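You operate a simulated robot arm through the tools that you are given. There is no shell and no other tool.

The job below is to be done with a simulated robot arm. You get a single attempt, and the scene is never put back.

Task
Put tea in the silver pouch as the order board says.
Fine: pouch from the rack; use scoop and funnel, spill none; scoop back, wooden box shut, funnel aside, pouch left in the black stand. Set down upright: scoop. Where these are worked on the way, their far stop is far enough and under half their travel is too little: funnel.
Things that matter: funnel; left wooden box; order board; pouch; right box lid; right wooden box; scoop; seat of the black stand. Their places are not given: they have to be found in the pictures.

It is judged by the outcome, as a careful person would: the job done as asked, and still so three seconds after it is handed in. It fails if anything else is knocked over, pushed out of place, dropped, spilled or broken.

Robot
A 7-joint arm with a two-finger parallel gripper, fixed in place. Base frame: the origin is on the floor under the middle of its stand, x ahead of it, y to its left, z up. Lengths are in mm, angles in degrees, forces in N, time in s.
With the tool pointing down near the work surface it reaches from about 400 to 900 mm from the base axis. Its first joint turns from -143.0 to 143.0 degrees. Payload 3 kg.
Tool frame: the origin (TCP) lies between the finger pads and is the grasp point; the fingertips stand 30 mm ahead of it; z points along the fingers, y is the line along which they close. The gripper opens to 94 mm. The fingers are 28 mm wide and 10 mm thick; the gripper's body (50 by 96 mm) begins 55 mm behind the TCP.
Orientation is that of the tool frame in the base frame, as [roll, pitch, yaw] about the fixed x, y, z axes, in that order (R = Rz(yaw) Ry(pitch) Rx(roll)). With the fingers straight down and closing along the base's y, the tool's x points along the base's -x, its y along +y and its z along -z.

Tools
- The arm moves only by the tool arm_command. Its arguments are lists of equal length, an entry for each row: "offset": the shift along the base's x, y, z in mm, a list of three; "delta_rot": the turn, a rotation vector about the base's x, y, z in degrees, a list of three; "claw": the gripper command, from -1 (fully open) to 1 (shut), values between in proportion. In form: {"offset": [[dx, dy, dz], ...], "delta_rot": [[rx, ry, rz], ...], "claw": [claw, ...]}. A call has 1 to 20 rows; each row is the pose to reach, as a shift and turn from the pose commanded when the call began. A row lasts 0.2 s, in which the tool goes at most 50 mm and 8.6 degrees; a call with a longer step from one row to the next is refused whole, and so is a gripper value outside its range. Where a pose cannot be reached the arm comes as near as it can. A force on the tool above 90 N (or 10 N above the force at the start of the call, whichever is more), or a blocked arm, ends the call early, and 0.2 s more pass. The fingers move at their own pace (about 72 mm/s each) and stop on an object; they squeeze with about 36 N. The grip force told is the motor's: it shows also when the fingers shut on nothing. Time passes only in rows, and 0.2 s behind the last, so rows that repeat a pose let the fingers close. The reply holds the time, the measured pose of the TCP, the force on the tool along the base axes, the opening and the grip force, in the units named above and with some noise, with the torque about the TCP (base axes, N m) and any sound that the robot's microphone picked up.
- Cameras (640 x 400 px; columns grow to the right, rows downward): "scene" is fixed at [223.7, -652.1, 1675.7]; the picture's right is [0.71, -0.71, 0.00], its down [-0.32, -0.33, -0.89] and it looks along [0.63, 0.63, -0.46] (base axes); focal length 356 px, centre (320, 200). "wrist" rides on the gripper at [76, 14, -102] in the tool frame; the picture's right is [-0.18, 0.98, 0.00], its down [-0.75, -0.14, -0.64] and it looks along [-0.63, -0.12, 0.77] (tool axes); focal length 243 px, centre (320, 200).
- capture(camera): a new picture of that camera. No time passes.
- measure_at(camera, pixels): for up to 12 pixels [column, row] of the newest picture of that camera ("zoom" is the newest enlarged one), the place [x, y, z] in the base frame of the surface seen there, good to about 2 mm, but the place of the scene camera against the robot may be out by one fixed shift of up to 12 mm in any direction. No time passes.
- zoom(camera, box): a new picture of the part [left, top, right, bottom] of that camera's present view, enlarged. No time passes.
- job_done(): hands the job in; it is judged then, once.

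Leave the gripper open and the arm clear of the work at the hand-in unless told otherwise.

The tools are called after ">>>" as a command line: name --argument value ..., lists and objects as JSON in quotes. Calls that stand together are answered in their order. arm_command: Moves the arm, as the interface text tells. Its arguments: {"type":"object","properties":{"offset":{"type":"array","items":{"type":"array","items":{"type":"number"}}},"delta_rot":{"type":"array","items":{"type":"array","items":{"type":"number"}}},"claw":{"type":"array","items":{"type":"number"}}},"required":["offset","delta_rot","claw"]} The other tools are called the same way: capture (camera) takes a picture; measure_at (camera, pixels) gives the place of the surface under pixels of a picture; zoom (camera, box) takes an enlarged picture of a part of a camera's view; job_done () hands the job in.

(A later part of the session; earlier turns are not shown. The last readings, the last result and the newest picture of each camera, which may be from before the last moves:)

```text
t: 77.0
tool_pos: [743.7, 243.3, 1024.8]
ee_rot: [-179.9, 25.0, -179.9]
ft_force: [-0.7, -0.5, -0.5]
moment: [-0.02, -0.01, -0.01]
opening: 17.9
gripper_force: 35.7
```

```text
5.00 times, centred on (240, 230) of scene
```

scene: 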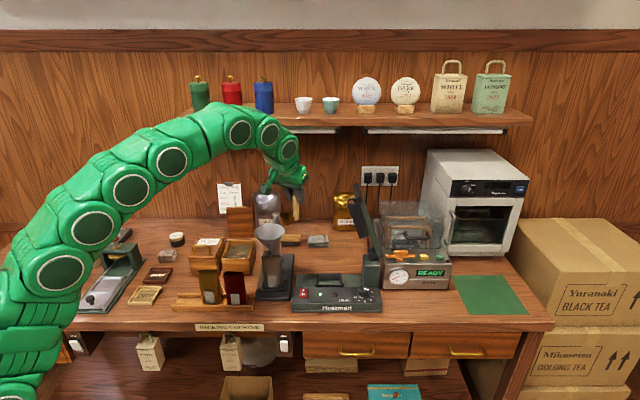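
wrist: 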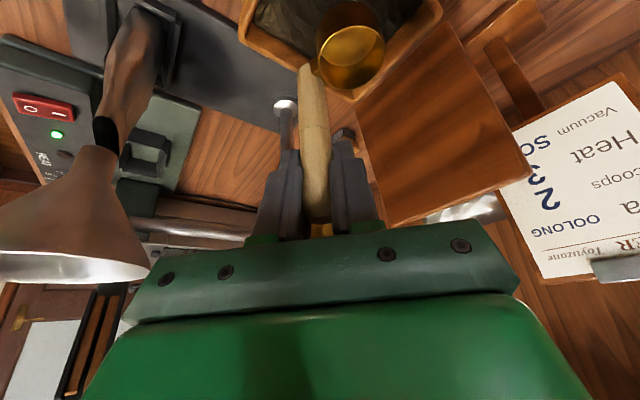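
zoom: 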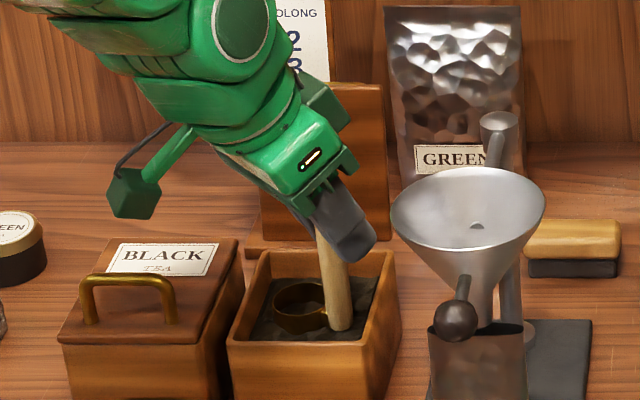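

The tea surface shows no resistance; it already stands inside the cup. Lower 24 mm more so the rim goes under the surface, wait, then raise level.

>>> arm_command --offset '[[0, 0, -8], [0, 0, -16], [0, 0, -24], [0, 0, -24], [0, 0, -24]]' --delta_rot '[[0, 0, 0], [0, 0, 0], [0, 0, 0], [0, 0, 0], [0, 0, 0]]' --claw '[1, 1, 1, 1, 1]'

>>> zoom --camera "wrist" --box '[230, 0, 450, 110]'

>>> zoom --camera "scene" --box '[200, 190, 280, 270]'

```text
t: 78.2
tool_pos: [743.4, 242.6, 1001.2]
ee_rot: [-179.9, 25.0, -180.0]
ft_force: [0.2, -0.5, -0.6]
moment: [-0.01, -0.03, -0.01]
opening: 17.7
gripper_force: 35.8
```

```text
2.91 times, centred on (340, 55) of wrist
```

zoom: 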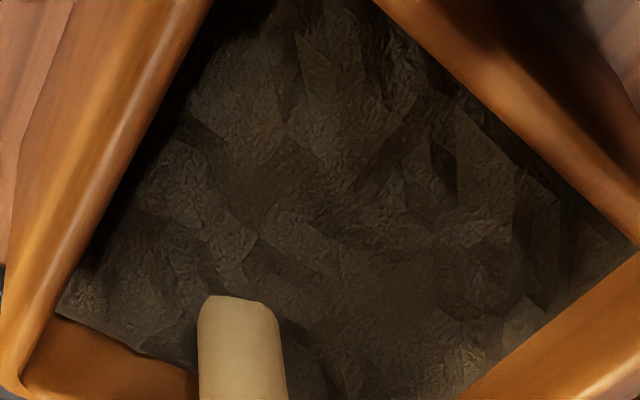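

```text
5.00 times, centred on (240, 230) of scene
```

zoom: 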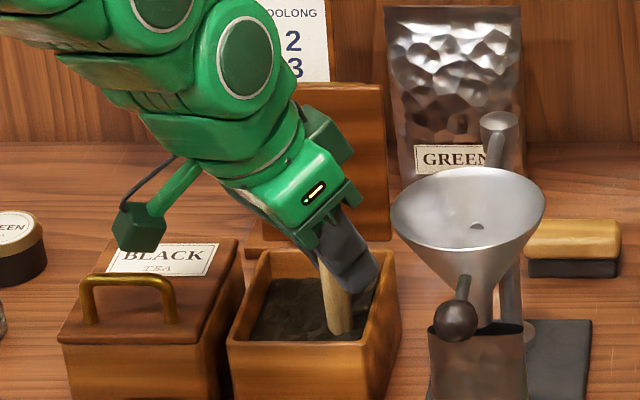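

The cup is fully under. Raise it slowly and look for tea in it.

>>> arm_command --offset '[[0, 0, 6], [0, 0, 14], [0, 0, 23], [0, 0, 33], [0, 0, 44], [0, 0, 56], [0, 0, 68], [0, 0, 75], [0, 0, 75]]' --delta_rot '[[0, 0, 0], [0, 0, 0], [0, 0, 0], [0, 0, 0], [0, 0, 0], [0, 0, 0], [0, 0, 0], [0, 0, 0], [0, 0, 0]]' --claw '[1, 1, 1, 1, 1, 1, 1, 1, 1]'

>>> zoom --camera "wrist" --box '[230, 0, 450, 110]'

>>> zoom --camera "scene" --box '[200, 190, 280, 270]'

```text
t: 80.2
tool_pos: [743.7, 242.2, 1075.9]
ee_rot: [-180.0, 25.0, -180.0]
ft_force: [1.3, 0.0, -1.1]
moment: [-0.01, -0.05, -0.03]
opening: 18.2
gripper_force: 36.3
```

```text
2.91 times, centred on (340, 55) of wrist
```

zoom: 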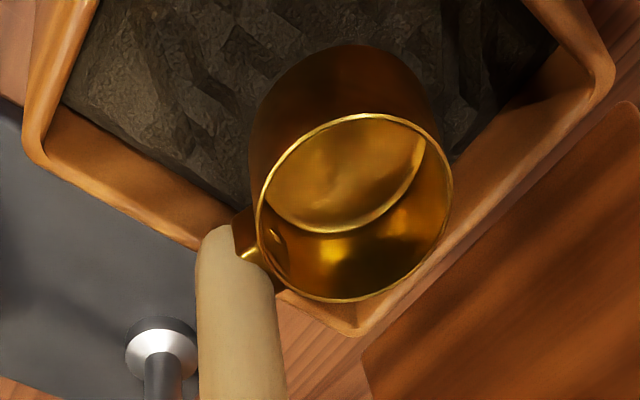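

```text
5.00 times, centred on (240, 230) of scene
```

zoom: 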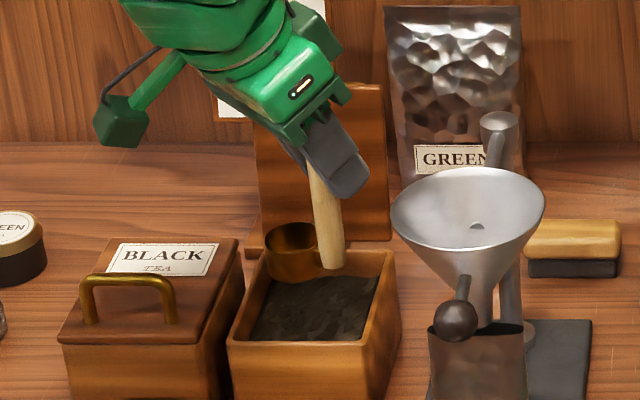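

The cup looks empty. Zoom in to be sure.

>>> zoom --camera "wrist" --box '[315, 25, 395, 110]'

>>> measure_at --camera "zoom" --pixels '[[320, 140], [300, 170], [340, 180], [280, 150], [360, 130]]'

```text
4.71 times, centred on (355, 68) of wrist
```

zoom: 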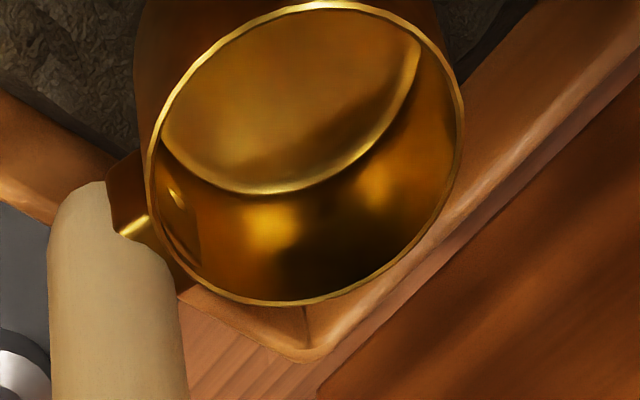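

```text
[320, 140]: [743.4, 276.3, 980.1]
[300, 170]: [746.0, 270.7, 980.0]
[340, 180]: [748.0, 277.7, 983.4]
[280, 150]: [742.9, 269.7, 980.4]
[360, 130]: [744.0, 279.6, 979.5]
```

Still empty: a straight dip doesn't pick up tea, so I'll make a real scooping motion — dip, draw through the tea, tip the mouth into it, level under the surface, lift. First yaw +30° and shift so the cup sits over the rear half of the box.

>>> arm_command --offset '[[5, 5, 0], [10.5, 11, 0], [16, 16.5, 0], [20.8, 21.2, 0], [20.8, 21.2, 0]]' --delta_rot '[[0, 0, 7.5], [0, 0, 15], [0, 0, 22.5], [0, 0, 30], [0, 0, 30]]' --claw '[1, 1, 1, 1, 1]'

>>> zoom --camera "wrist" --box '[230, 0, 450, 110]'

>>> zoom --camera "scene" --box '[200, 190, 280, 270]'

```text
t: 81.4
tool_pos: [763.8, 263.6, 1076.3]
ee_rot: [-179.9, 25.1, -149.9]
ft_force: [0.7, 0.2, -0.1]
moment: [-0.03, -0.01, 0.05]
opening: 17.8
gripper_force: 35.5
```

```text
2.91 times, centred on (340, 55) of wrist
```

zoom: 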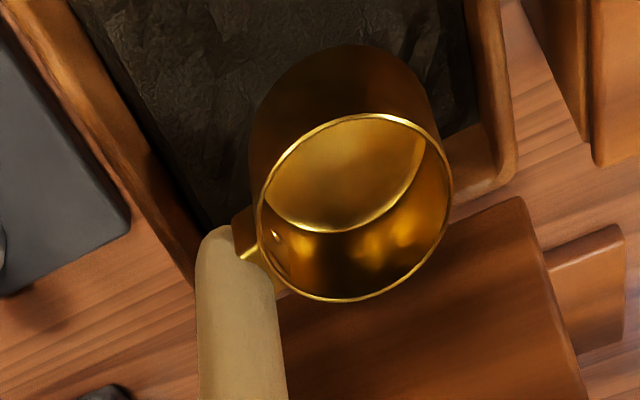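

```text
5.00 times, centred on (240, 230) of scene
```

zoom: 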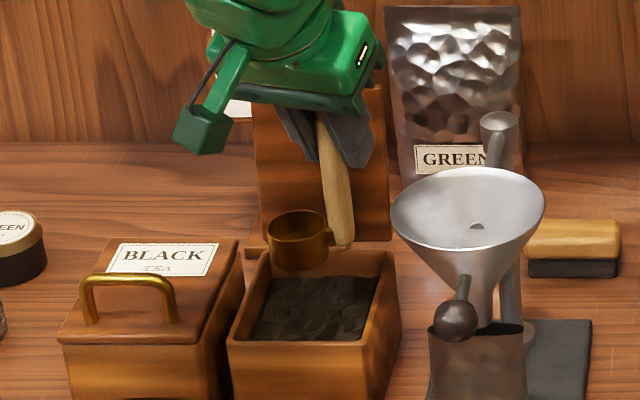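

Verify the cup's centre from the rim before dipping.

>>> measure_at --camera "zoom" --pixels '[[360, 115], [290, 140], [258, 215], [275, 275], [340, 299], [420, 265], [451, 190], [430, 135], [110, 230], [470, 90], [140, 210]]'

```text
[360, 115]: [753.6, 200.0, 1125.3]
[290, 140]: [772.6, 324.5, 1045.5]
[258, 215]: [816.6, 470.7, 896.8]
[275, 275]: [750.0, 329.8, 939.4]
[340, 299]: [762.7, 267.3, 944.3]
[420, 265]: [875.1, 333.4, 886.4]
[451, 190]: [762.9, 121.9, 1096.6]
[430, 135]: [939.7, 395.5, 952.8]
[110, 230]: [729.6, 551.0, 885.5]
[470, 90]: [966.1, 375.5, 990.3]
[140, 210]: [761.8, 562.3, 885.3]
```

That measured in the wrong picture (the newest zoom was the scene's); redo it on the wrist picture.

>>> capture --camera "wrist"

>>> measure_at --camera "wrist" --pixels '[[354, 26], [330, 34], [319, 60], [325, 80], [347, 89], [374, 77], [385, 52], [378, 33], [340, 15], [280, 60], [400, 50]]'

```text
taken
```

wrist: 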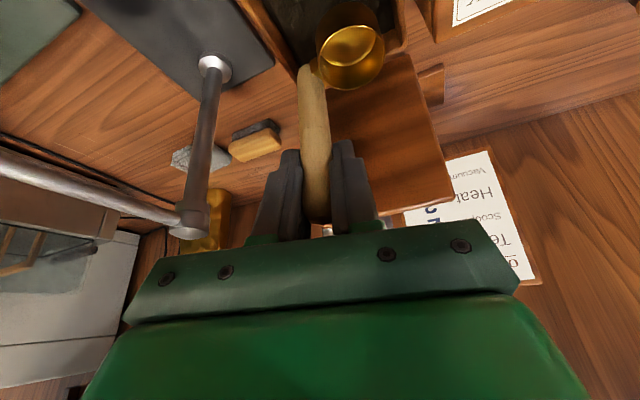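

```text
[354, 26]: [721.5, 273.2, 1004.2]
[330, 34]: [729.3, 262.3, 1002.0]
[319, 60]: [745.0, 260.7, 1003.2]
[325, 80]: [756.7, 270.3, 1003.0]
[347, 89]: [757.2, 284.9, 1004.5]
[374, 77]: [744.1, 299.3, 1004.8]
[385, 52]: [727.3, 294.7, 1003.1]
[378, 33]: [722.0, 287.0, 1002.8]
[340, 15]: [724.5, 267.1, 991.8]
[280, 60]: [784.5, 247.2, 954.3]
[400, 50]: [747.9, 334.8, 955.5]
```

Cup centre (739.5,280), rim level at z 1003. Now dip, draw forward 30 mm, tip the mouth 40° under the surface.

>>> arm_command --offset '[[0, 0, -15], [0, 0, -30], [0, 0, -45], [0, 0, -60], [0, 0, -72], [0, 0, -79], [-7, -7, -79], [-14, -14, -79], [-21, -21, -77], [-26.3, -12, -72], [-31.6, -2.6, -70.4], [-37.1, 6.7, -70.3], [-42.5, 16.1, -71.7], [-47.6, 25.1, -74.7], [-47.6, 25.1, -74.7]]' --delta_rot '[[0, 0, 0], [0, 0, 0], [0, 0, 0], [0, 0, 0], [0, 0, 0], [0, 0, 0], [0, 0, 0], [0, 0, 0], [0, 0, 0], [-6.93, -4, 0], [-13.86, -8, 0], [-20.78, -12, 0], [-27.7, -16, 0], [-34.64, -20, 0], [-34.64, -20, 0]]' --claw '[1, 1, 1, 1, 1, 1, 1, 1, 1, 1, 1, 1, 1, 1, 1]'

>>> capture --camera "wrist"

>>> zoom --camera "scene" --box '[180, 180, 290, 280]'

```text
t: 84.6
tool_pos: [716.8, 289.3, 1001.7]
ee_rot: [-137.0, 18.9, -133.1]
ft_force: [0.0, -0.3, -0.7]
moment: [0.03, -0.01, -0.01]
opening: 17.9
gripper_force: 36.2
```

```text
taken
```

wrist: 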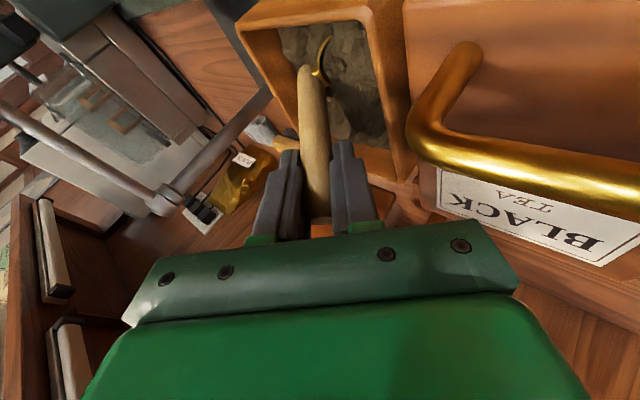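

```text
4.00 times, centred on (235, 230) of scene
```

zoom: 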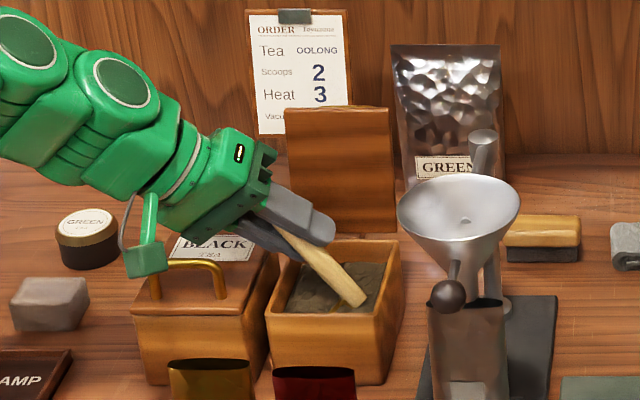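

Mouth is tipped into the tea. Draw back a little, level under the surface, then lift level.

>>> arm_command --offset '[[7, 7, 0], [14, 14, 0], [19.2, 5, 3], [24.6, -4.4, 4.4], [30, -13.7, 4.3], [35.4, -23.1, 2.8], [40.6, -32.1, -0.3], [40.6, -32.1, -3], [40.6, -32.1, 3], [40.6, -32.1, 10], [40.6, -32.1, 18], [40.6, -32.1, 27], [40.6, -32.1, 37], [40.6, -32.1, 48], [40.6, -32.1, 60], [40.6, -32.1, 72], [40.6, -32.1, 76]]' --delta_rot '[[0, 0, 0], [0, 0, 0], [6.93, 4, 0], [13.86, 8, 0], [20.78, 12, 0], [27.7, 16, 0], [34.64, 20, 0], [34.64, 20, 0], [34.64, 20, 0], [34.64, 20, 0], [34.64, 20, 0], [34.64, 20, 0], [34.64, 20, 0], [34.64, 20, 0], [34.64, 20, 0], [34.64, 20, 0], [34.64, 20, 0]]' --claw '[1, 1, 1, 1, 1, 1, 1, 1, 1, 1, 1, 1, 1, 1, 1, 1, 1]'

>>> capture --camera "wrist"

>>> zoom --camera "wrist" --box '[280, 0, 420, 110]'

```text
t: 88.2
tool_pos: [757.6, 257.3, 1077.0]
ee_rot: [-179.9, 25.0, -150.0]
ft_force: [-0.2, -0.4, -1.4]
moment: [-0.02, -0.02, 0.02]
opening: 17.7
gripper_force: 36.1
```

```text
taken
```

wrist: 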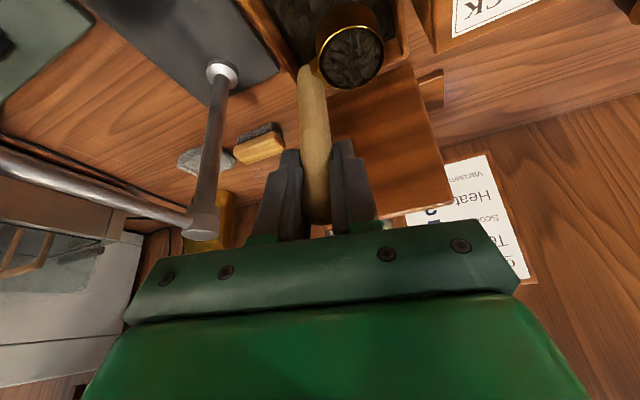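

```text
3.64 times, centred on (350, 55) of wrist
```

zoom: 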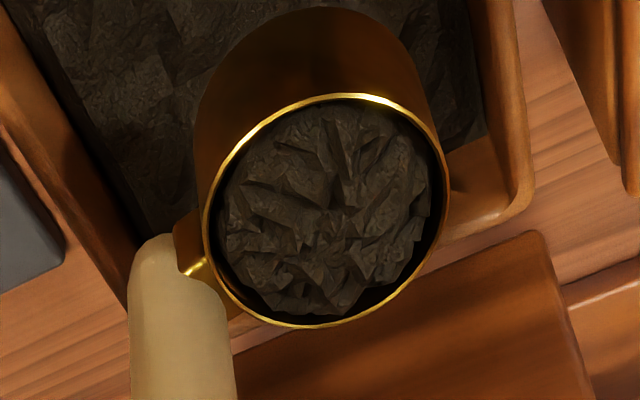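

The cup is nicely full of tea. Carry it level: straight up to z 1216, then smoothly over to above the funnel.

>>> arm_command --offset '[[0, 0, 8], [0, 0, 25], [0, 0, 50], [0, 0, 78], [0, 0, 105], [0, 0, 126], [0, 0, 137], [0, 0, 139], [1, -8, 139], [4, -30, 139], [8, -60, 139], [12, -92, 139], [16, -125, 139], [20, -157, 139], [23, -183, 139], [25.5, -199, 139], [26, -205, 139], [26, -205, 139]]' --delta_rot '[[0, 0, 0], [0, 0, 0], [0, 0, 0], [0, 0, 0], [0, 0, 0], [0, 0, 0], [0, 0, 0], [0, 0, 0], [0, 0, 0], [0, 0, 0], [0, 0, 0], [0, 0, 0], [0, 0, 0], [0, 0, 0], [0, 0, 0], [0, 0, 0], [0, 0, 0], [0, 0, 0]]' --claw '[1, 1, 1, 1, 1, 1, 1, 1, 1, 1, 1, 1, 1, 1, 1, 1, 1, 1]'

>>> capture --camera "wrist"

>>> zoom --camera "scene" --box '[180, 170, 340, 290]'

```text
t: 92.0
tool_pos: [783.5, 51.4, 1216.7]
ee_rot: [-179.9, 25.1, -150.0]
ft_force: [-0.6, 0.4, -0.6]
moment: [0.0, -0.05, 0.01]
opening: 17.8
gripper_force: 35.9
```

```text
taken
```

wrist: 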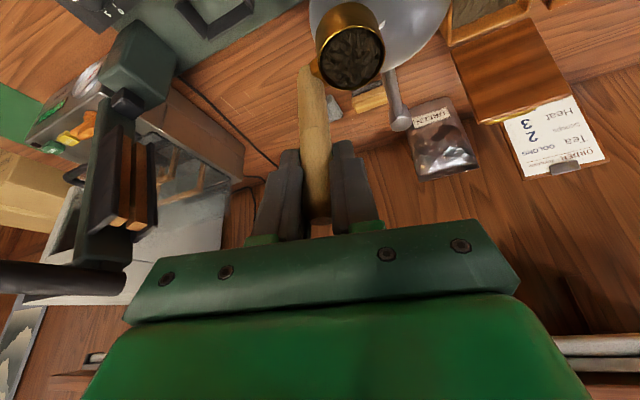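

```text
3.33 times, centred on (260, 230) of scene
```

zoom: 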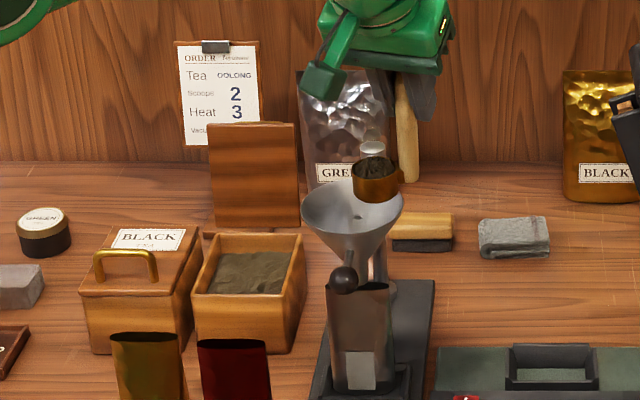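

Cup is above the funnel, tea still in it. Tip slowly to 40°, keeping the lip over the funnel centre.

>>> arm_command --offset '[[-5.4, 9.2, 0], [-11, 19, 0], [-16.9, 29.3, 0], [-23, 39.7, 0], [-29, 50.2, 0]]' --delta_rot '[[-6.93, -4, 0], [-13.86, -8, 0], [-20.78, -12, 0], [-27.7, -16, 0], [-34.64, -20, 0]]' --claw '[1, 1, 1, 1, 1]'

>>> capture --camera "wrist"

>>> zoom --camera "scene" --box '[240, 190, 320, 260]'

```text
t: 93.2
tool_pos: [755.9, 102.8, 1217.2]
ee_rot: [-137.1, 18.9, -133.2]
ft_force: [0.2, -0.3, -0.1]
moment: [0.06, -0.02, 0.0]
opening: 17.7
gripper_force: 36.4
```

```text
taken
```

wrist: 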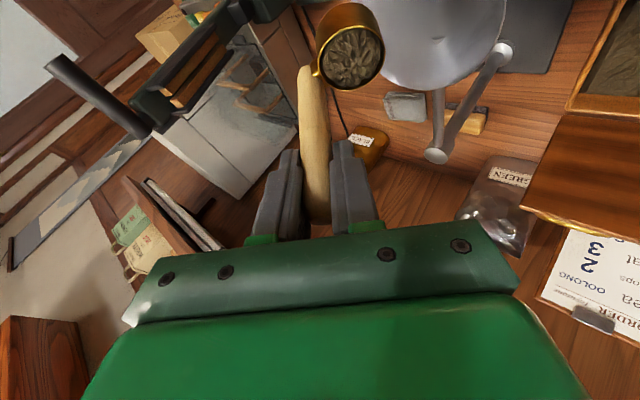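

```text
5.71 times, centred on (280, 225) of scene
```

zoom: 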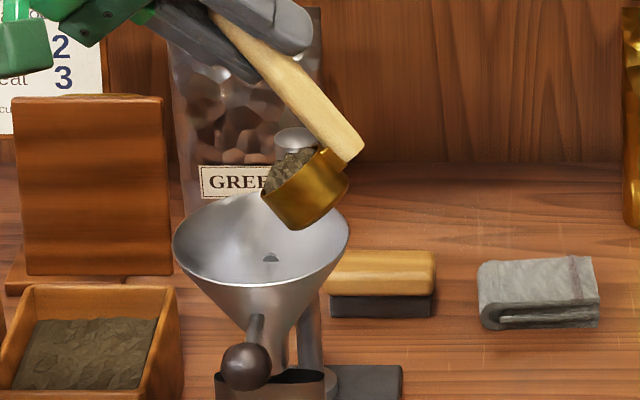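

Tea is still in. Verify the lowest lip point relative to the funnel before tipping on.

>>> measure_at --camera "wrist" --pixels '[[384, 55], [378, 75], [360, 88], [335, 85], [318, 65], [330, 38], [355, 27], [376, 35]]'

>>> measure_at --camera "zoom" --pixels '[[264, 188], [268, 180], [300, 225], [330, 210], [175, 235], [347, 235], [270, 285], [262, 200]]'

```text
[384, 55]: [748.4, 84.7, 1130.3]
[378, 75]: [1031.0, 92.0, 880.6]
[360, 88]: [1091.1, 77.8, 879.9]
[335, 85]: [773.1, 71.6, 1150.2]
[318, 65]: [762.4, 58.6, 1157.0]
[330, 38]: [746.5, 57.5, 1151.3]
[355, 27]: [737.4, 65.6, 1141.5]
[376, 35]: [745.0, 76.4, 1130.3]
```

```text
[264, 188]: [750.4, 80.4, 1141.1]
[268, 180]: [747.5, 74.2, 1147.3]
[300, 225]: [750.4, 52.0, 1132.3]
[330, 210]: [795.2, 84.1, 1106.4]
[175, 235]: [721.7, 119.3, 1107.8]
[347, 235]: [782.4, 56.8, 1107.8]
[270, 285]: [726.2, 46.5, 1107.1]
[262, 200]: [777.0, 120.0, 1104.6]
```

The lip is at about (747,81), inside the funnel. Continue tipping in 6° steps to 88°.

>>> arm_command --offset '[[-4.5, 7.8, -3], [-8.9, 15.3, -7], [-13.1, 22.6, -13], [-17.1, 29.6, -20], [-20.9, 36.1, -27], [-24.3, 42.1, -34], [-27.5, 47.5, -42], [-30.3, 52.4, -50], [-30.3, 52.4, -50]]' --delta_rot '[[-5.2, -3, 0], [-10.4, -6, 0], [-15.6, -9, 0], [-20.8, -12, 0], [-26, -15, 0], [-31.2, -18, 0], [-36.4, -21, 0], [-41.6, -24, 0], [-41.6, -24, 0]]' --claw '[1, 1, 1, 1, 1, 1, 1, 1, 1]'

>>> capture --camera "wrist"

>>> zoom --camera "scene" --box '[240, 190, 320, 260]'

```text
t: 95.2
tool_pos: [725.7, 155.3, 1167.2]
ee_rot: [-91.8, 0.8, -125.1]
ft_force: [-0.5, -0.2, -0.6]
moment: [0.02, 0.02, -0.01]
opening: 17.6
gripper_force: 35.9
```

```text
taken
```

wrist: 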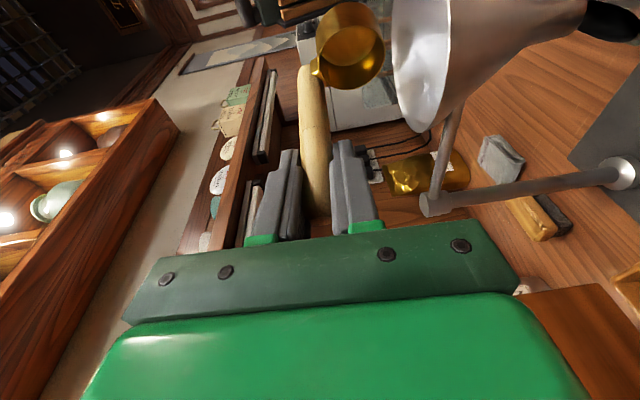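

```text
5.71 times, centred on (280, 225) of scene
```

zoom: 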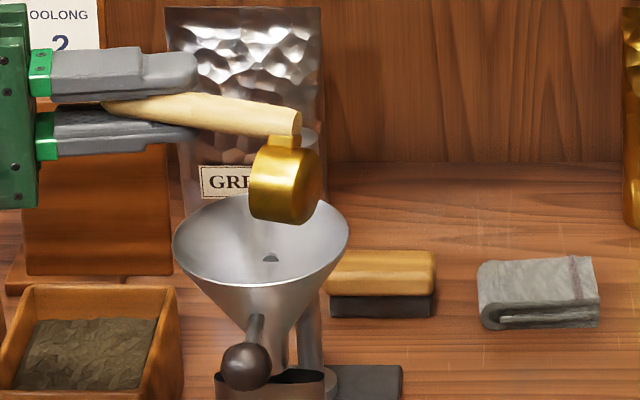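

The cup looks emptied into the funnel. Zoom to confirm and check for spill around the pouch.

>>> zoom --camera "wrist" --box '[300, 0, 460, 110]'

>>> zoom --camera "scene" --box '[250, 220, 310, 310]'

```text
3.64 times, centred on (380, 55) of wrist
```

zoom: 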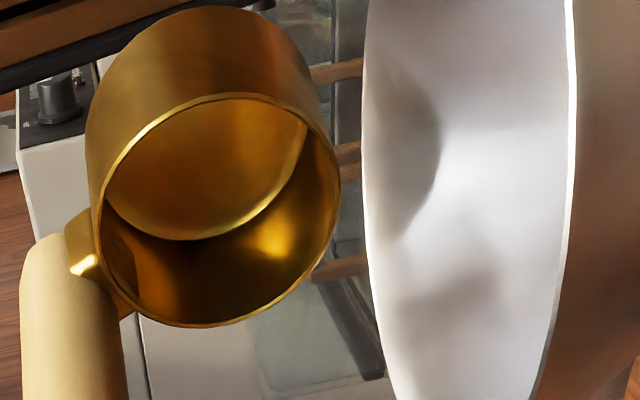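

```text
4.44 times, centred on (280, 265) of scene
```

zoom: 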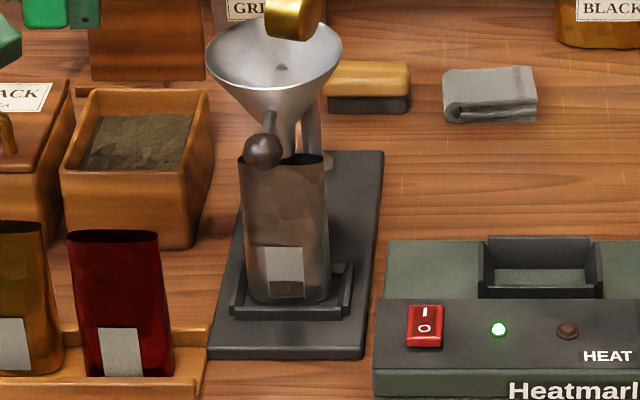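

Cup empty, no spill, and the pouch's little window shows tea at its bottom. One scoop is in. Bring the scoop upright again along the same path.

>>> arm_command --offset '[[3.8, -6.6, 11], [8.2, -14.2, 21], [13.2, -22.8, 30], [18.6, -32.1, 39], [24.3, -42.1, 46], [30.3, -52.4, 50], [36.3, -62.9, 50], [42.4, -73.3, 50], [48.3, -83.6, 50], [53.9, -93.4, 50], [59.3, -102.6, 50], [59.3, -102.6, 50]]' --delta_rot '[[6.93, 4, 0], [13.86, 8, 0], [20.78, 12, 0], [27.7, 16, 0], [34.64, 20, 0], [41.6, 24, 0], [48.5, 28, 0], [55.4, 32, 0], [62.4, 36, 0], [69.3, 40, 0], [76.2, 44, 0], [76.2, 44, 0]]' --claw '[1, 1, 1, 1, 1, 1, 1, 1, 1, 1, 1, 1]'

>>> arm_command --offset '[[-2, 28, 1], [-5, 60, 1], [-8, 95, 1], [-11, 130, 1], [-14, 165, 1], [-17, 195, 0], [-19.6, 211.5, -20], [-19.6, 211.5, -60], [-19.6, 211.5, -100], [-19.6, 211.5, -135], [-19.6, 211.5, -140]]' --delta_rot '[[0, 0, 0], [0, 0, 0], [0, 0, 0], [0, 0, 0], [0, 0, 0], [0, 0, 0], [0, 0, 0], [0, 0, 0], [0, 0, 0], [0, 0, 0], [0, 0, 0]]' --claw '[1, 1, 1, 1, 1, 1, 1, 1, 1, 1, 1]'

>>> capture --camera "wrist"

>>> measure_at --camera "wrist" --pixels '[[354, 26], [330, 34], [319, 60], [325, 80], [347, 89], [374, 77], [385, 52], [378, 33]]'

```text
t: 97.8
tool_pos: [784.8, 52.1, 1215.6]
ee_rot: [-179.9, 25.0, -149.9]
ft_force: [0.2, 0.9, -0.4]
moment: [-0.03, -0.02, -0.02]
opening: 18.0
gripper_force: 35.8
```

```text
t: 100.2
tool_pos: [765.0, 263.4, 1076.7]
ee_rot: [-179.9, 25.0, -149.9]
ft_force: [-0.3, 0.7, -1.5]
moment: [0.01, -0.03, -0.02]
opening: 17.7
gripper_force: 36.2
```

```text
taken
```

wrist: 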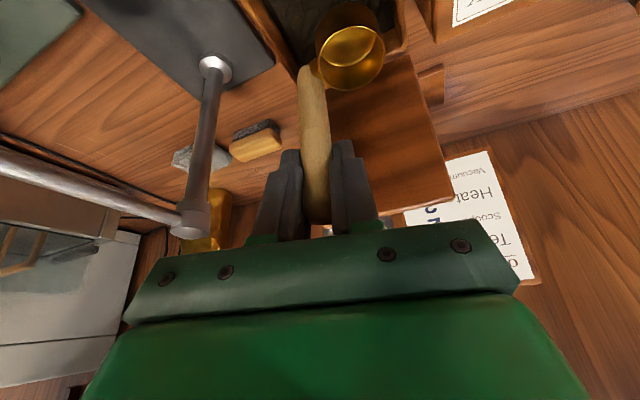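

```text
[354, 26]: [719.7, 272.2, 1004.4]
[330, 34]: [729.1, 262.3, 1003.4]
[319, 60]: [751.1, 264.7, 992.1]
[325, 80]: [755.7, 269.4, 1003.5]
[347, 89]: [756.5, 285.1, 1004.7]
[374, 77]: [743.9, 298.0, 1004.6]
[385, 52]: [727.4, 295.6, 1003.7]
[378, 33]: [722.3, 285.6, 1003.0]
```

Same starting pose as before (cup centre (739,280), rim z 1004). Repeat the scooping motion for the second scoop.

>>> arm_command --offset '[[0, 0, -15], [0, 0, -30], [0, 0, -45], [0, 0, -60], [0, 0, -72], [0, 0, -79], [-7, -7, -79], [-14, -14, -79], [-21, -21, -77], [-26.3, -12, -72], [-31.6, -2.6, -70.4], [-37.1, 6.7, -70.3], [-42.5, 16.1, -71.7], [-47.6, 25.1, -74.7], [-47.6, 25.1, -74.7]]' --delta_rot '[[0, 0, 0], [0, 0, 0], [0, 0, 0], [0, 0, 0], [0, 0, 0], [0, 0, 0], [0, 0, 0], [0, 0, 0], [0, 0, 0], [-6.93, -4, 0], [-13.86, -8, 0], [-20.78, -12, 0], [-27.7, -16, 0], [-34.64, -20, 0], [-34.64, -20, 0]]' --claw '[1, 1, 1, 1, 1, 1, 1, 1, 1, 1, 1, 1, 1, 1, 1]'

>>> arm_command --offset '[[7, 7, 0], [14, 14, 0], [19.2, 5, 3], [24.6, -4.4, 4.4], [30, -13.7, 4.3], [35.4, -23.1, 2.8], [40.6, -32.1, -0.3], [40.6, -32.1, -3], [40.6, -32.1, 3], [40.6, -32.1, 10], [40.6, -32.1, 18], [40.6, -32.1, 27], [40.6, -32.1, 37], [40.6, -32.1, 48], [40.6, -32.1, 60], [40.6, -32.1, 72], [40.6, -32.1, 76]]' --delta_rot '[[0, 0, 0], [0, 0, 0], [6.93, 4, 0], [13.86, 8, 0], [20.78, 12, 0], [27.7, 16, 0], [34.64, 20, 0], [34.64, 20, 0], [34.64, 20, 0], [34.64, 20, 0], [34.64, 20, 0], [34.64, 20, 0], [34.64, 20, 0], [34.64, 20, 0], [34.64, 20, 0], [34.64, 20, 0], [34.64, 20, 0]]' --claw '[1, 1, 1, 1, 1, 1, 1, 1, 1, 1, 1, 1, 1, 1, 1, 1, 1]'

>>> capture --camera "wrist"

>>> zoom --camera "wrist" --box '[280, 0, 420, 110]'

```text
t: 103.4
tool_pos: [715.8, 288.5, 1000.9]
ee_rot: [-137.0, 18.9, -133.2]
ft_force: [-0.1, -0.3, -1.3]
moment: [0.02, 0.02, 0.0]
opening: 17.3
gripper_force: 36.1
```

```text
t: 107.0
tool_pos: [757.9, 255.8, 1077.8]
ee_rot: [-179.9, 25.0, -149.9]
ft_force: [-0.7, -0.2, -0.2]
moment: [-0.02, -0.05, 0.01]
opening: 17.9
gripper_force: 35.7
```

```text
taken
```

wrist: 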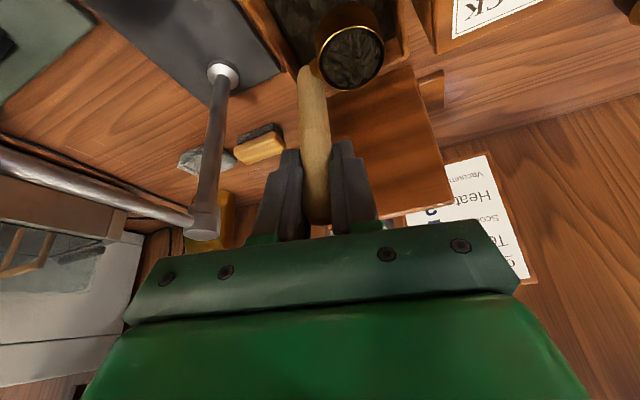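

```text
3.64 times, centred on (350, 55) of wrist
```

zoom: 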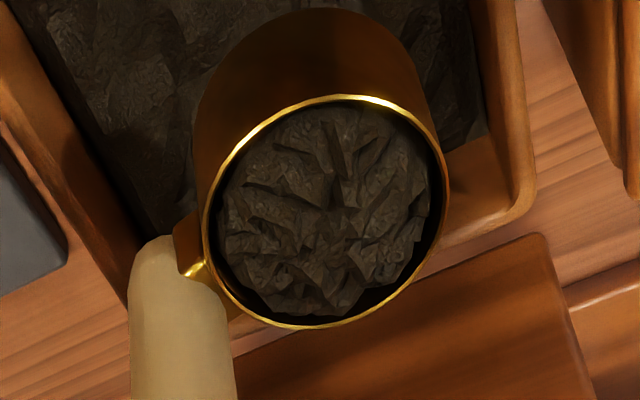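

The cup is full again. Carry it level to above the funnel as before.

>>> arm_command --offset '[[0, 0, 8], [0, 0, 25], [0, 0, 50], [0, 0, 78], [0, 0, 105], [0, 0, 126], [0, 0, 137], [0, 0, 139], [1, -8, 139], [4, -30, 139], [8, -60, 139], [12, -92, 139], [16, -125, 139], [20, -157, 139], [23, -183, 139], [25.5, -199, 139], [26, -204.5, 139], [26, -204.5, 139]]' --delta_rot '[[0, 0, 0], [0, 0, 0], [0, 0, 0], [0, 0, 0], [0, 0, 0], [0, 0, 0], [0, 0, 0], [0, 0, 0], [0, 0, 0], [0, 0, 0], [0, 0, 0], [0, 0, 0], [0, 0, 0], [0, 0, 0], [0, 0, 0], [0, 0, 0], [0, 0, 0], [0, 0, 0]]' --claw '[1, 1, 1, 1, 1, 1, 1, 1, 1, 1, 1, 1, 1, 1, 1, 1, 1, 1]'

>>> zoom --camera "scene" --box '[180, 170, 340, 310]'

>>> capture --camera "wrist"

>>> measure_at --camera "wrist" --pixels '[[354, 26], [330, 34], [319, 60], [325, 80], [347, 89], [374, 77], [385, 52], [378, 33]]'

```text
t: 110.8
tool_pos: [784.8, 52.8, 1216.3]
ee_rot: [-179.9, 25.1, -149.9]
ft_force: [0.9, 0.6, -0.9]
moment: [-0.01, -0.04, 0.01]
opening: 17.8
gripper_force: 36.3
```

```text
2.86 times, centred on (260, 240) of scene
```

zoom: 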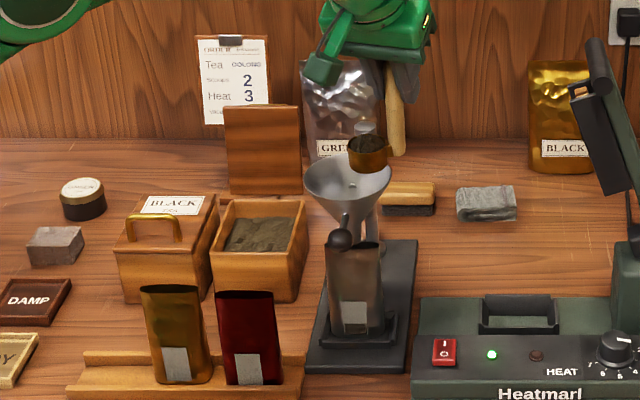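

```text
taken
```

wrist: 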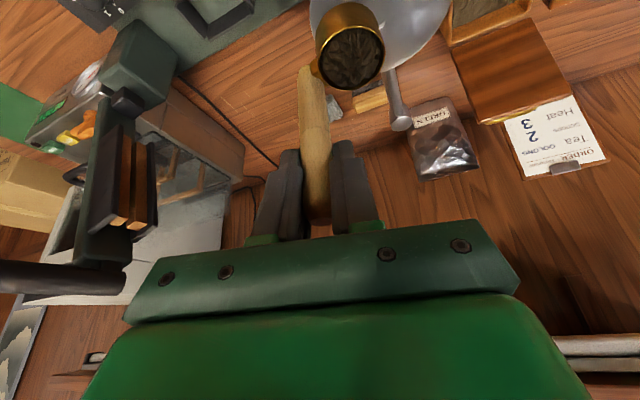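

```text
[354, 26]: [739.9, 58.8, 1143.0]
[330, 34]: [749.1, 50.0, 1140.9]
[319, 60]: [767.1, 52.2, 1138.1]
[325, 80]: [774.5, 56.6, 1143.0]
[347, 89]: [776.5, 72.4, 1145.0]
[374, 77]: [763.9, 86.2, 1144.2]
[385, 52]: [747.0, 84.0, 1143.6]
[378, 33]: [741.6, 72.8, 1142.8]
```

Same pose as for the first pour. Tip to 40°, then on to 88°.

>>> arm_command --offset '[[-5.4, 9.2, 0], [-11, 19, 0], [-16.9, 29.3, 0], [-23, 39.7, 0], [-29, 50.2, 0]]' --delta_rot '[[-6.93, -4, 0], [-13.86, -8, 0], [-20.78, -12, 0], [-27.7, -16, 0], [-34.64, -20, 0]]' --claw '[1, 1, 1, 1, 1]'

>>> zoom --camera "scene" --box '[240, 190, 320, 260]'

>>> arm_command --offset '[[-4.5, 7.8, -3], [-8.9, 15.3, -7], [-13.1, 22.6, -13], [-17.1, 29.6, -20], [-20.9, 36.1, -27], [-24.3, 42.1, -34], [-27.5, 47.5, -42], [-30.3, 52.4, -50], [-30.3, 52.4, -50]]' --delta_rot '[[-5.2, -3, 0], [-10.4, -6, 0], [-15.6, -9, 0], [-20.8, -12, 0], [-26, -15, 0], [-31.2, -18, 0], [-36.4, -21, 0], [-41.6, -24, 0], [-41.6, -24, 0]]' --claw '[1, 1, 1, 1, 1, 1, 1, 1, 1]'

>>> capture --camera "wrist"

>>> zoom --camera "wrist" --box '[300, 0, 460, 110]'

>>> zoom --camera "scene" --box '[250, 220, 310, 310]'

```text
t: 112.0
tool_pos: [756.3, 102.5, 1216.7]
ee_rot: [-136.9, 18.9, -133.2]
ft_force: [-0.2, -0.3, 0.3]
moment: [0.02, 0.02, 0.0]
opening: 17.7
gripper_force: 36.3
```

```text
5.71 times, centred on (280, 225) of scene
```

zoom: 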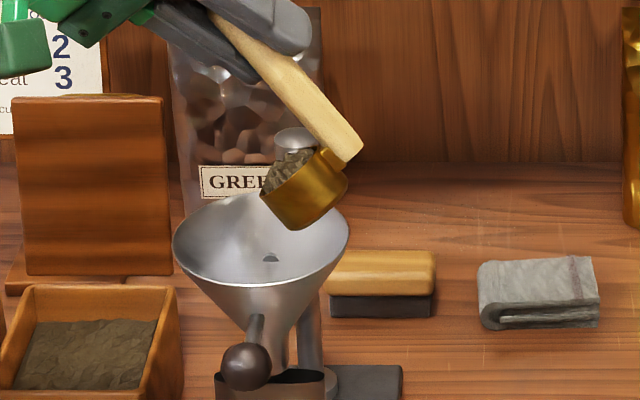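

```text
t: 114.0
tool_pos: [724.2, 154.6, 1166.5]
ee_rot: [-91.7, 0.6, -125.0]
ft_force: [0.0, -0.7, -0.9]
moment: [0.07, 0.0, 0.0]
opening: 17.9
gripper_force: 36.1
```

```text
taken
```

wrist: 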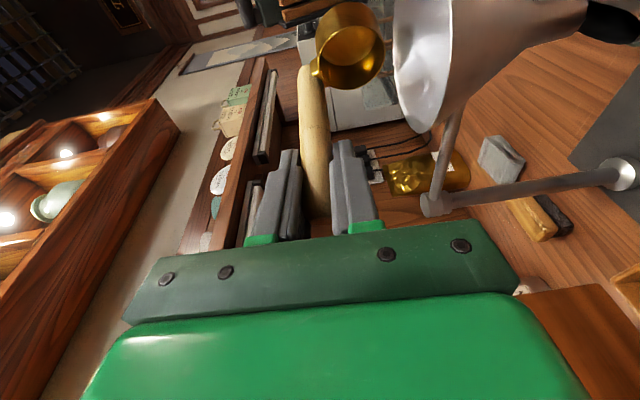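

```text
3.64 times, centred on (380, 55) of wrist
```

zoom: 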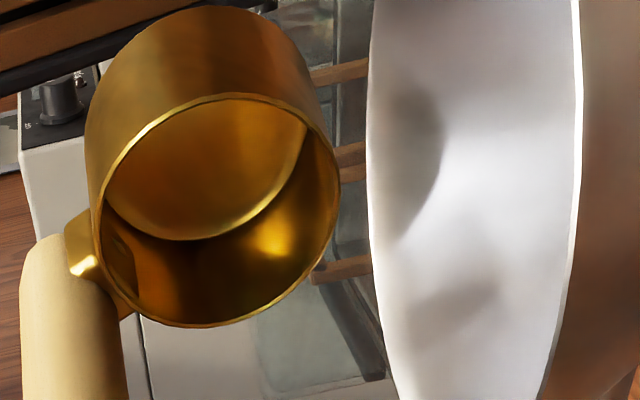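

```text
4.44 times, centred on (280, 265) of scene
```

zoom: 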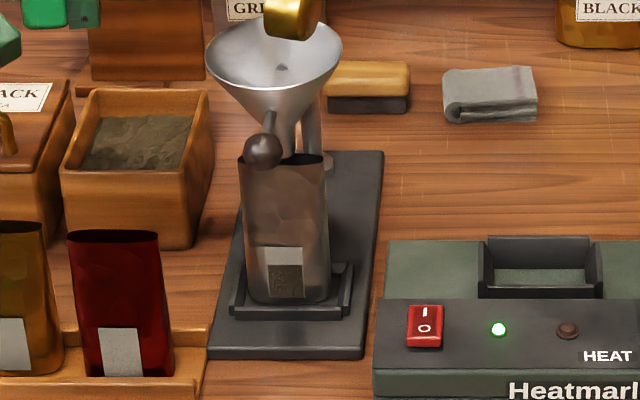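

The pouch window now shows two scoops; nothing spilled. Bring the empty scoop upright again, then head back toward its place (yaw −10°).

>>> arm_command --offset '[[3.8, -6.6, 11], [8.2, -14.2, 21], [13.2, -22.8, 30], [18.6, -32.1, 39], [24.3, -42.1, 46], [30.3, -52.4, 50], [36.3, -62.9, 50], [42.4, -73.3, 50], [48.3, -83.6, 50], [53.9, -93.4, 50], [59.3, -102.6, 50], [59.3, -102.6, 50]]' --delta_rot '[[6.93, 4, 0], [13.86, 8, 0], [20.78, 12, 0], [27.7, 16, 0], [34.64, 20, 0], [41.6, 24, 0], [48.5, 28, 0], [55.4, 32, 0], [62.4, 36, 0], [69.3, 40, 0], [76.2, 44, 0], [76.2, 44, 0]]' --claw '[1, 1, 1, 1, 1, 1, 1, 1, 1, 1, 1, 1]'

>>> arm_command --offset '[[18, -1, -1], [36, -1, -3], [36, -1, -3]]' --delta_rot '[[0, 0, -5], [0, 0, -10], [0, 0, -10]]' --claw '[1, 1, 1]'

>>> capture --camera "wrist"

>>> measure_at --camera "wrist" --pixels '[[354, 26], [330, 34], [319, 60], [325, 80], [347, 89], [374, 77], [385, 52], [378, 33]]'

```text
t: 116.6
tool_pos: [782.9, 53.0, 1215.3]
ee_rot: [-179.8, 25.0, -149.9]
ft_force: [0.6, -0.1, -0.7]
moment: [-0.02, -0.01, 0.0]
opening: 17.8
gripper_force: 35.9
```

```text
t: 117.4
tool_pos: [820.4, 51.2, 1213.0]
ee_rot: [-179.9, 25.1, -159.9]
ft_force: [0.0, -0.6, -0.2]
moment: [-0.02, -0.03, 0.01]
opening: 17.9
gripper_force: 36.2
```

```text
taken
```

wrist: 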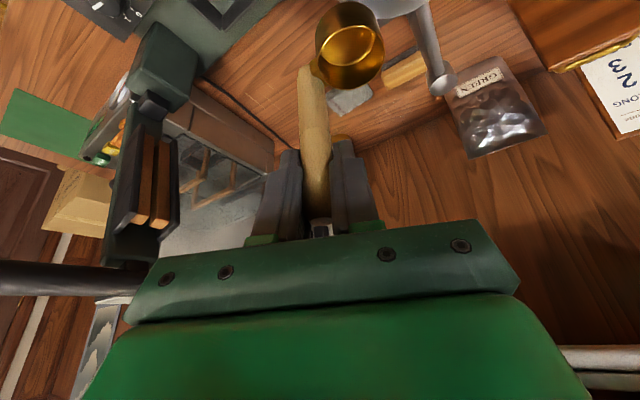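

```text
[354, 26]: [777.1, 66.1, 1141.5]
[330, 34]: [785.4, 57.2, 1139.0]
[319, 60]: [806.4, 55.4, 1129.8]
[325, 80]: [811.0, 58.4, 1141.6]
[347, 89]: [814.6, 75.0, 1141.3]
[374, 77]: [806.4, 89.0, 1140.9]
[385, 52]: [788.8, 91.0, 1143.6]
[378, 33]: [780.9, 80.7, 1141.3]
```

Cup centre is (796,73.5), so relative to the TCP I know where it will land. Lower the scoop back toward its old spot (cup centre (920,105)), stopping 10 mm above the counter.

>>> arm_command --offset '[[30.6, 2.3, -38], [61.6, 12.3, -72], [91.6, 22.3, -106], [113.6, 29.3, -146], [121.6, 31.3, -186], [123.6, 32.3, -212], [123.6, 32.3, -224], [123.6, 32.3, -224]]' --delta_rot '[[0, 0, 0], [0, 0, 0], [0, 0, 0], [0, 0, 0], [0, 0, 0], [0, 0, 0], [0, 0, 0], [0, 0, 0]]' --claw '[1, 1, 1, 1, 1, 1, 1, 1]'

>>> capture --camera "wrist"

>>> measure_at --camera "wrist" --pixels '[[354, 26], [330, 34], [325, 80], [347, 89], [374, 77], [385, 52], [378, 33], [350, 20], [400, 90]]'

>>> zoom --camera "scene" --box '[250, 190, 370, 290]'

```text
t: 119.2
tool_pos: [942.7, 84.2, 988.8]
ee_rot: [-179.9, 25.0, -159.9]
ft_force: [1.0, -0.4, -0.5]
moment: [0.02, -0.01, 0.0]
opening: 18.0
gripper_force: 35.4
```

```text
taken
```

wrist: 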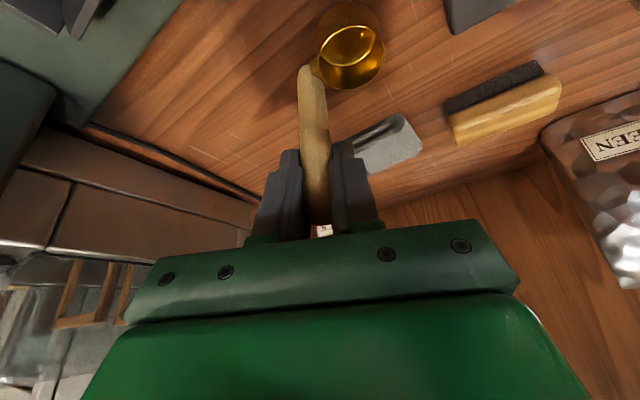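

```text
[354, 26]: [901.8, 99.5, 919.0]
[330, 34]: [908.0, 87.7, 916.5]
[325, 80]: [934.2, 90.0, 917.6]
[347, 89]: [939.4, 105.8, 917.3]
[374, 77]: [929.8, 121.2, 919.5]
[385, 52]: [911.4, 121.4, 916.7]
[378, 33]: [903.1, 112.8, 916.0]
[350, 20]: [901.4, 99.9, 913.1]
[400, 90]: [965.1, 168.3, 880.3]
```

```text
4.00 times, centred on (310, 240) of scene
```

zoom: 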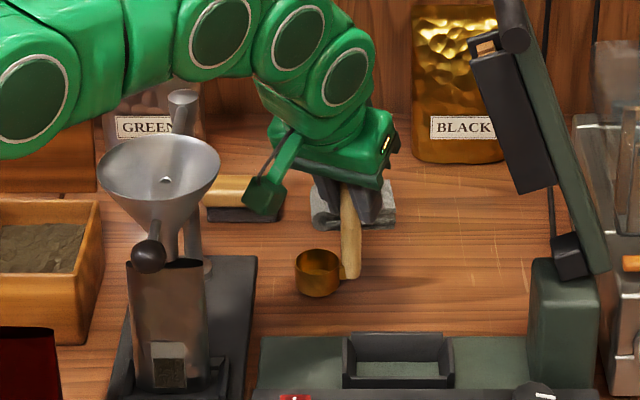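

Cup centre (920.5,105) — right over its old spot, rim 11 mm too high. Lower gently until contact.

>>> arm_command --offset '[[0, 0, -5], [0, 0, -8.5], [0, 0, -10], [0, 0, -11]]' --delta_rot '[[0, 0, 0], [0, 0, 0], [0, 0, 0], [0, 0, 0]]' --claw '[1, 1, 1, 1]'

```text
t: 120.2
tool_pos: [942.4, 83.6, 979.3]
ee_rot: [-179.8, 25.0, -160.0]
ft_force: [-0.7, 0.6, -0.9]
moment: [-0.02, -0.02, 0.0]
opening: 17.9
gripper_force: 36.6
```

No contact yet; another 1–2 mm.

>>> arm_command --offset '[[0, 0, -0.7], [0, 0, -1.4]]' --delta_rot '[[0, 0, 0], [0, 0, 0]]' --claw '[1, 1]'

>>> capture --camera "wrist"

>>> measure_at --camera "wrist" --pixels '[[354, 26], [330, 34], [325, 80], [347, 89], [374, 77], [385, 52], [378, 33]]'

```text
t: 120.8
tool_pos: [943.0, 82.8, 979.5]
ee_rot: [-179.8, 25.2, -159.9]
ft_force: [-1.8, -2.0, 12.5]
moment: [-0.03, 0.73, 0.08]
opening: 18.1
gripper_force: 35.7
```

```text
taken
```

wrist: 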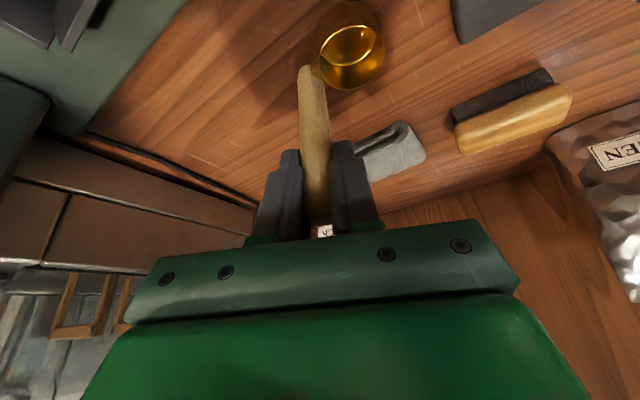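

```text
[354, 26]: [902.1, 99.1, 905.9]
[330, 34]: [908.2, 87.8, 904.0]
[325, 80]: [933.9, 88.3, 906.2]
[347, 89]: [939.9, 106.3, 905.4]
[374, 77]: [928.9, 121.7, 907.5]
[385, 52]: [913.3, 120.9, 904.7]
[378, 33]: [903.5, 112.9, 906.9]
```

Standing on the counter (12.5 N, rim z 906, level). Open the fingers and draw back along the tool axis.

>>> arm_command --offset '[[0, 0, 0.5], [0, 0, 0.5], [0, 0, 0.5], [0, 0, 0.5]]' --delta_rot '[[0, 0, 0], [0, 0, 0], [0, 0, 0], [0, 0, 0]]' --claw '[0.5, 0.3, 0.1, 0]'

>>> arm_command --offset '[[-4, -1.4, 9], [-11, -4, 25], [-19, -7, 43], [-27.5, -10, 62.5], [-31, -14, 80]]' --delta_rot '[[0, 0, 0], [0, 0, 0], [0, 0, 0], [0, 0, 0], [0, 0, 0]]' --claw '[0, 0, 0, 0, 0]'

>>> capture --camera "wrist"

>>> zoom --camera "scene" --box '[250, 190, 370, 290]'

```text
t: 121.8
tool_pos: [942.5, 83.0, 977.6]
ee_rot: [-179.8, 25.0, -159.9]
ft_force: [0.2, 0.3, 0.0]
moment: [0.03, 0.01, 0.03]
opening: 47.2
gripper_force: 0.1
```

```text
t: 123.0
tool_pos: [912.3, 68.3, 1057.8]
ee_rot: [-179.9, 25.2, -159.9]
ft_force: [0.9, 0.6, -0.3]
moment: [-0.02, 0.01, -0.01]
opening: 46.9
gripper_force: 0.1
```

```text
taken
```

wrist: 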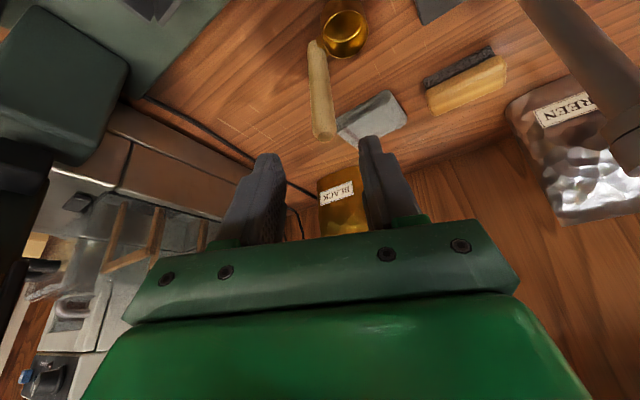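

```text
4.00 times, centred on (310, 240) of scene
```

zoom: 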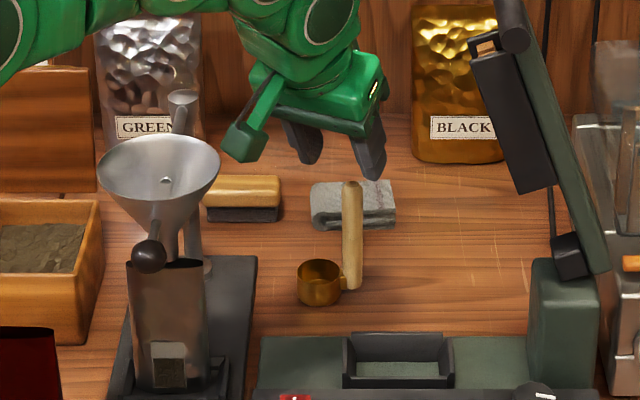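

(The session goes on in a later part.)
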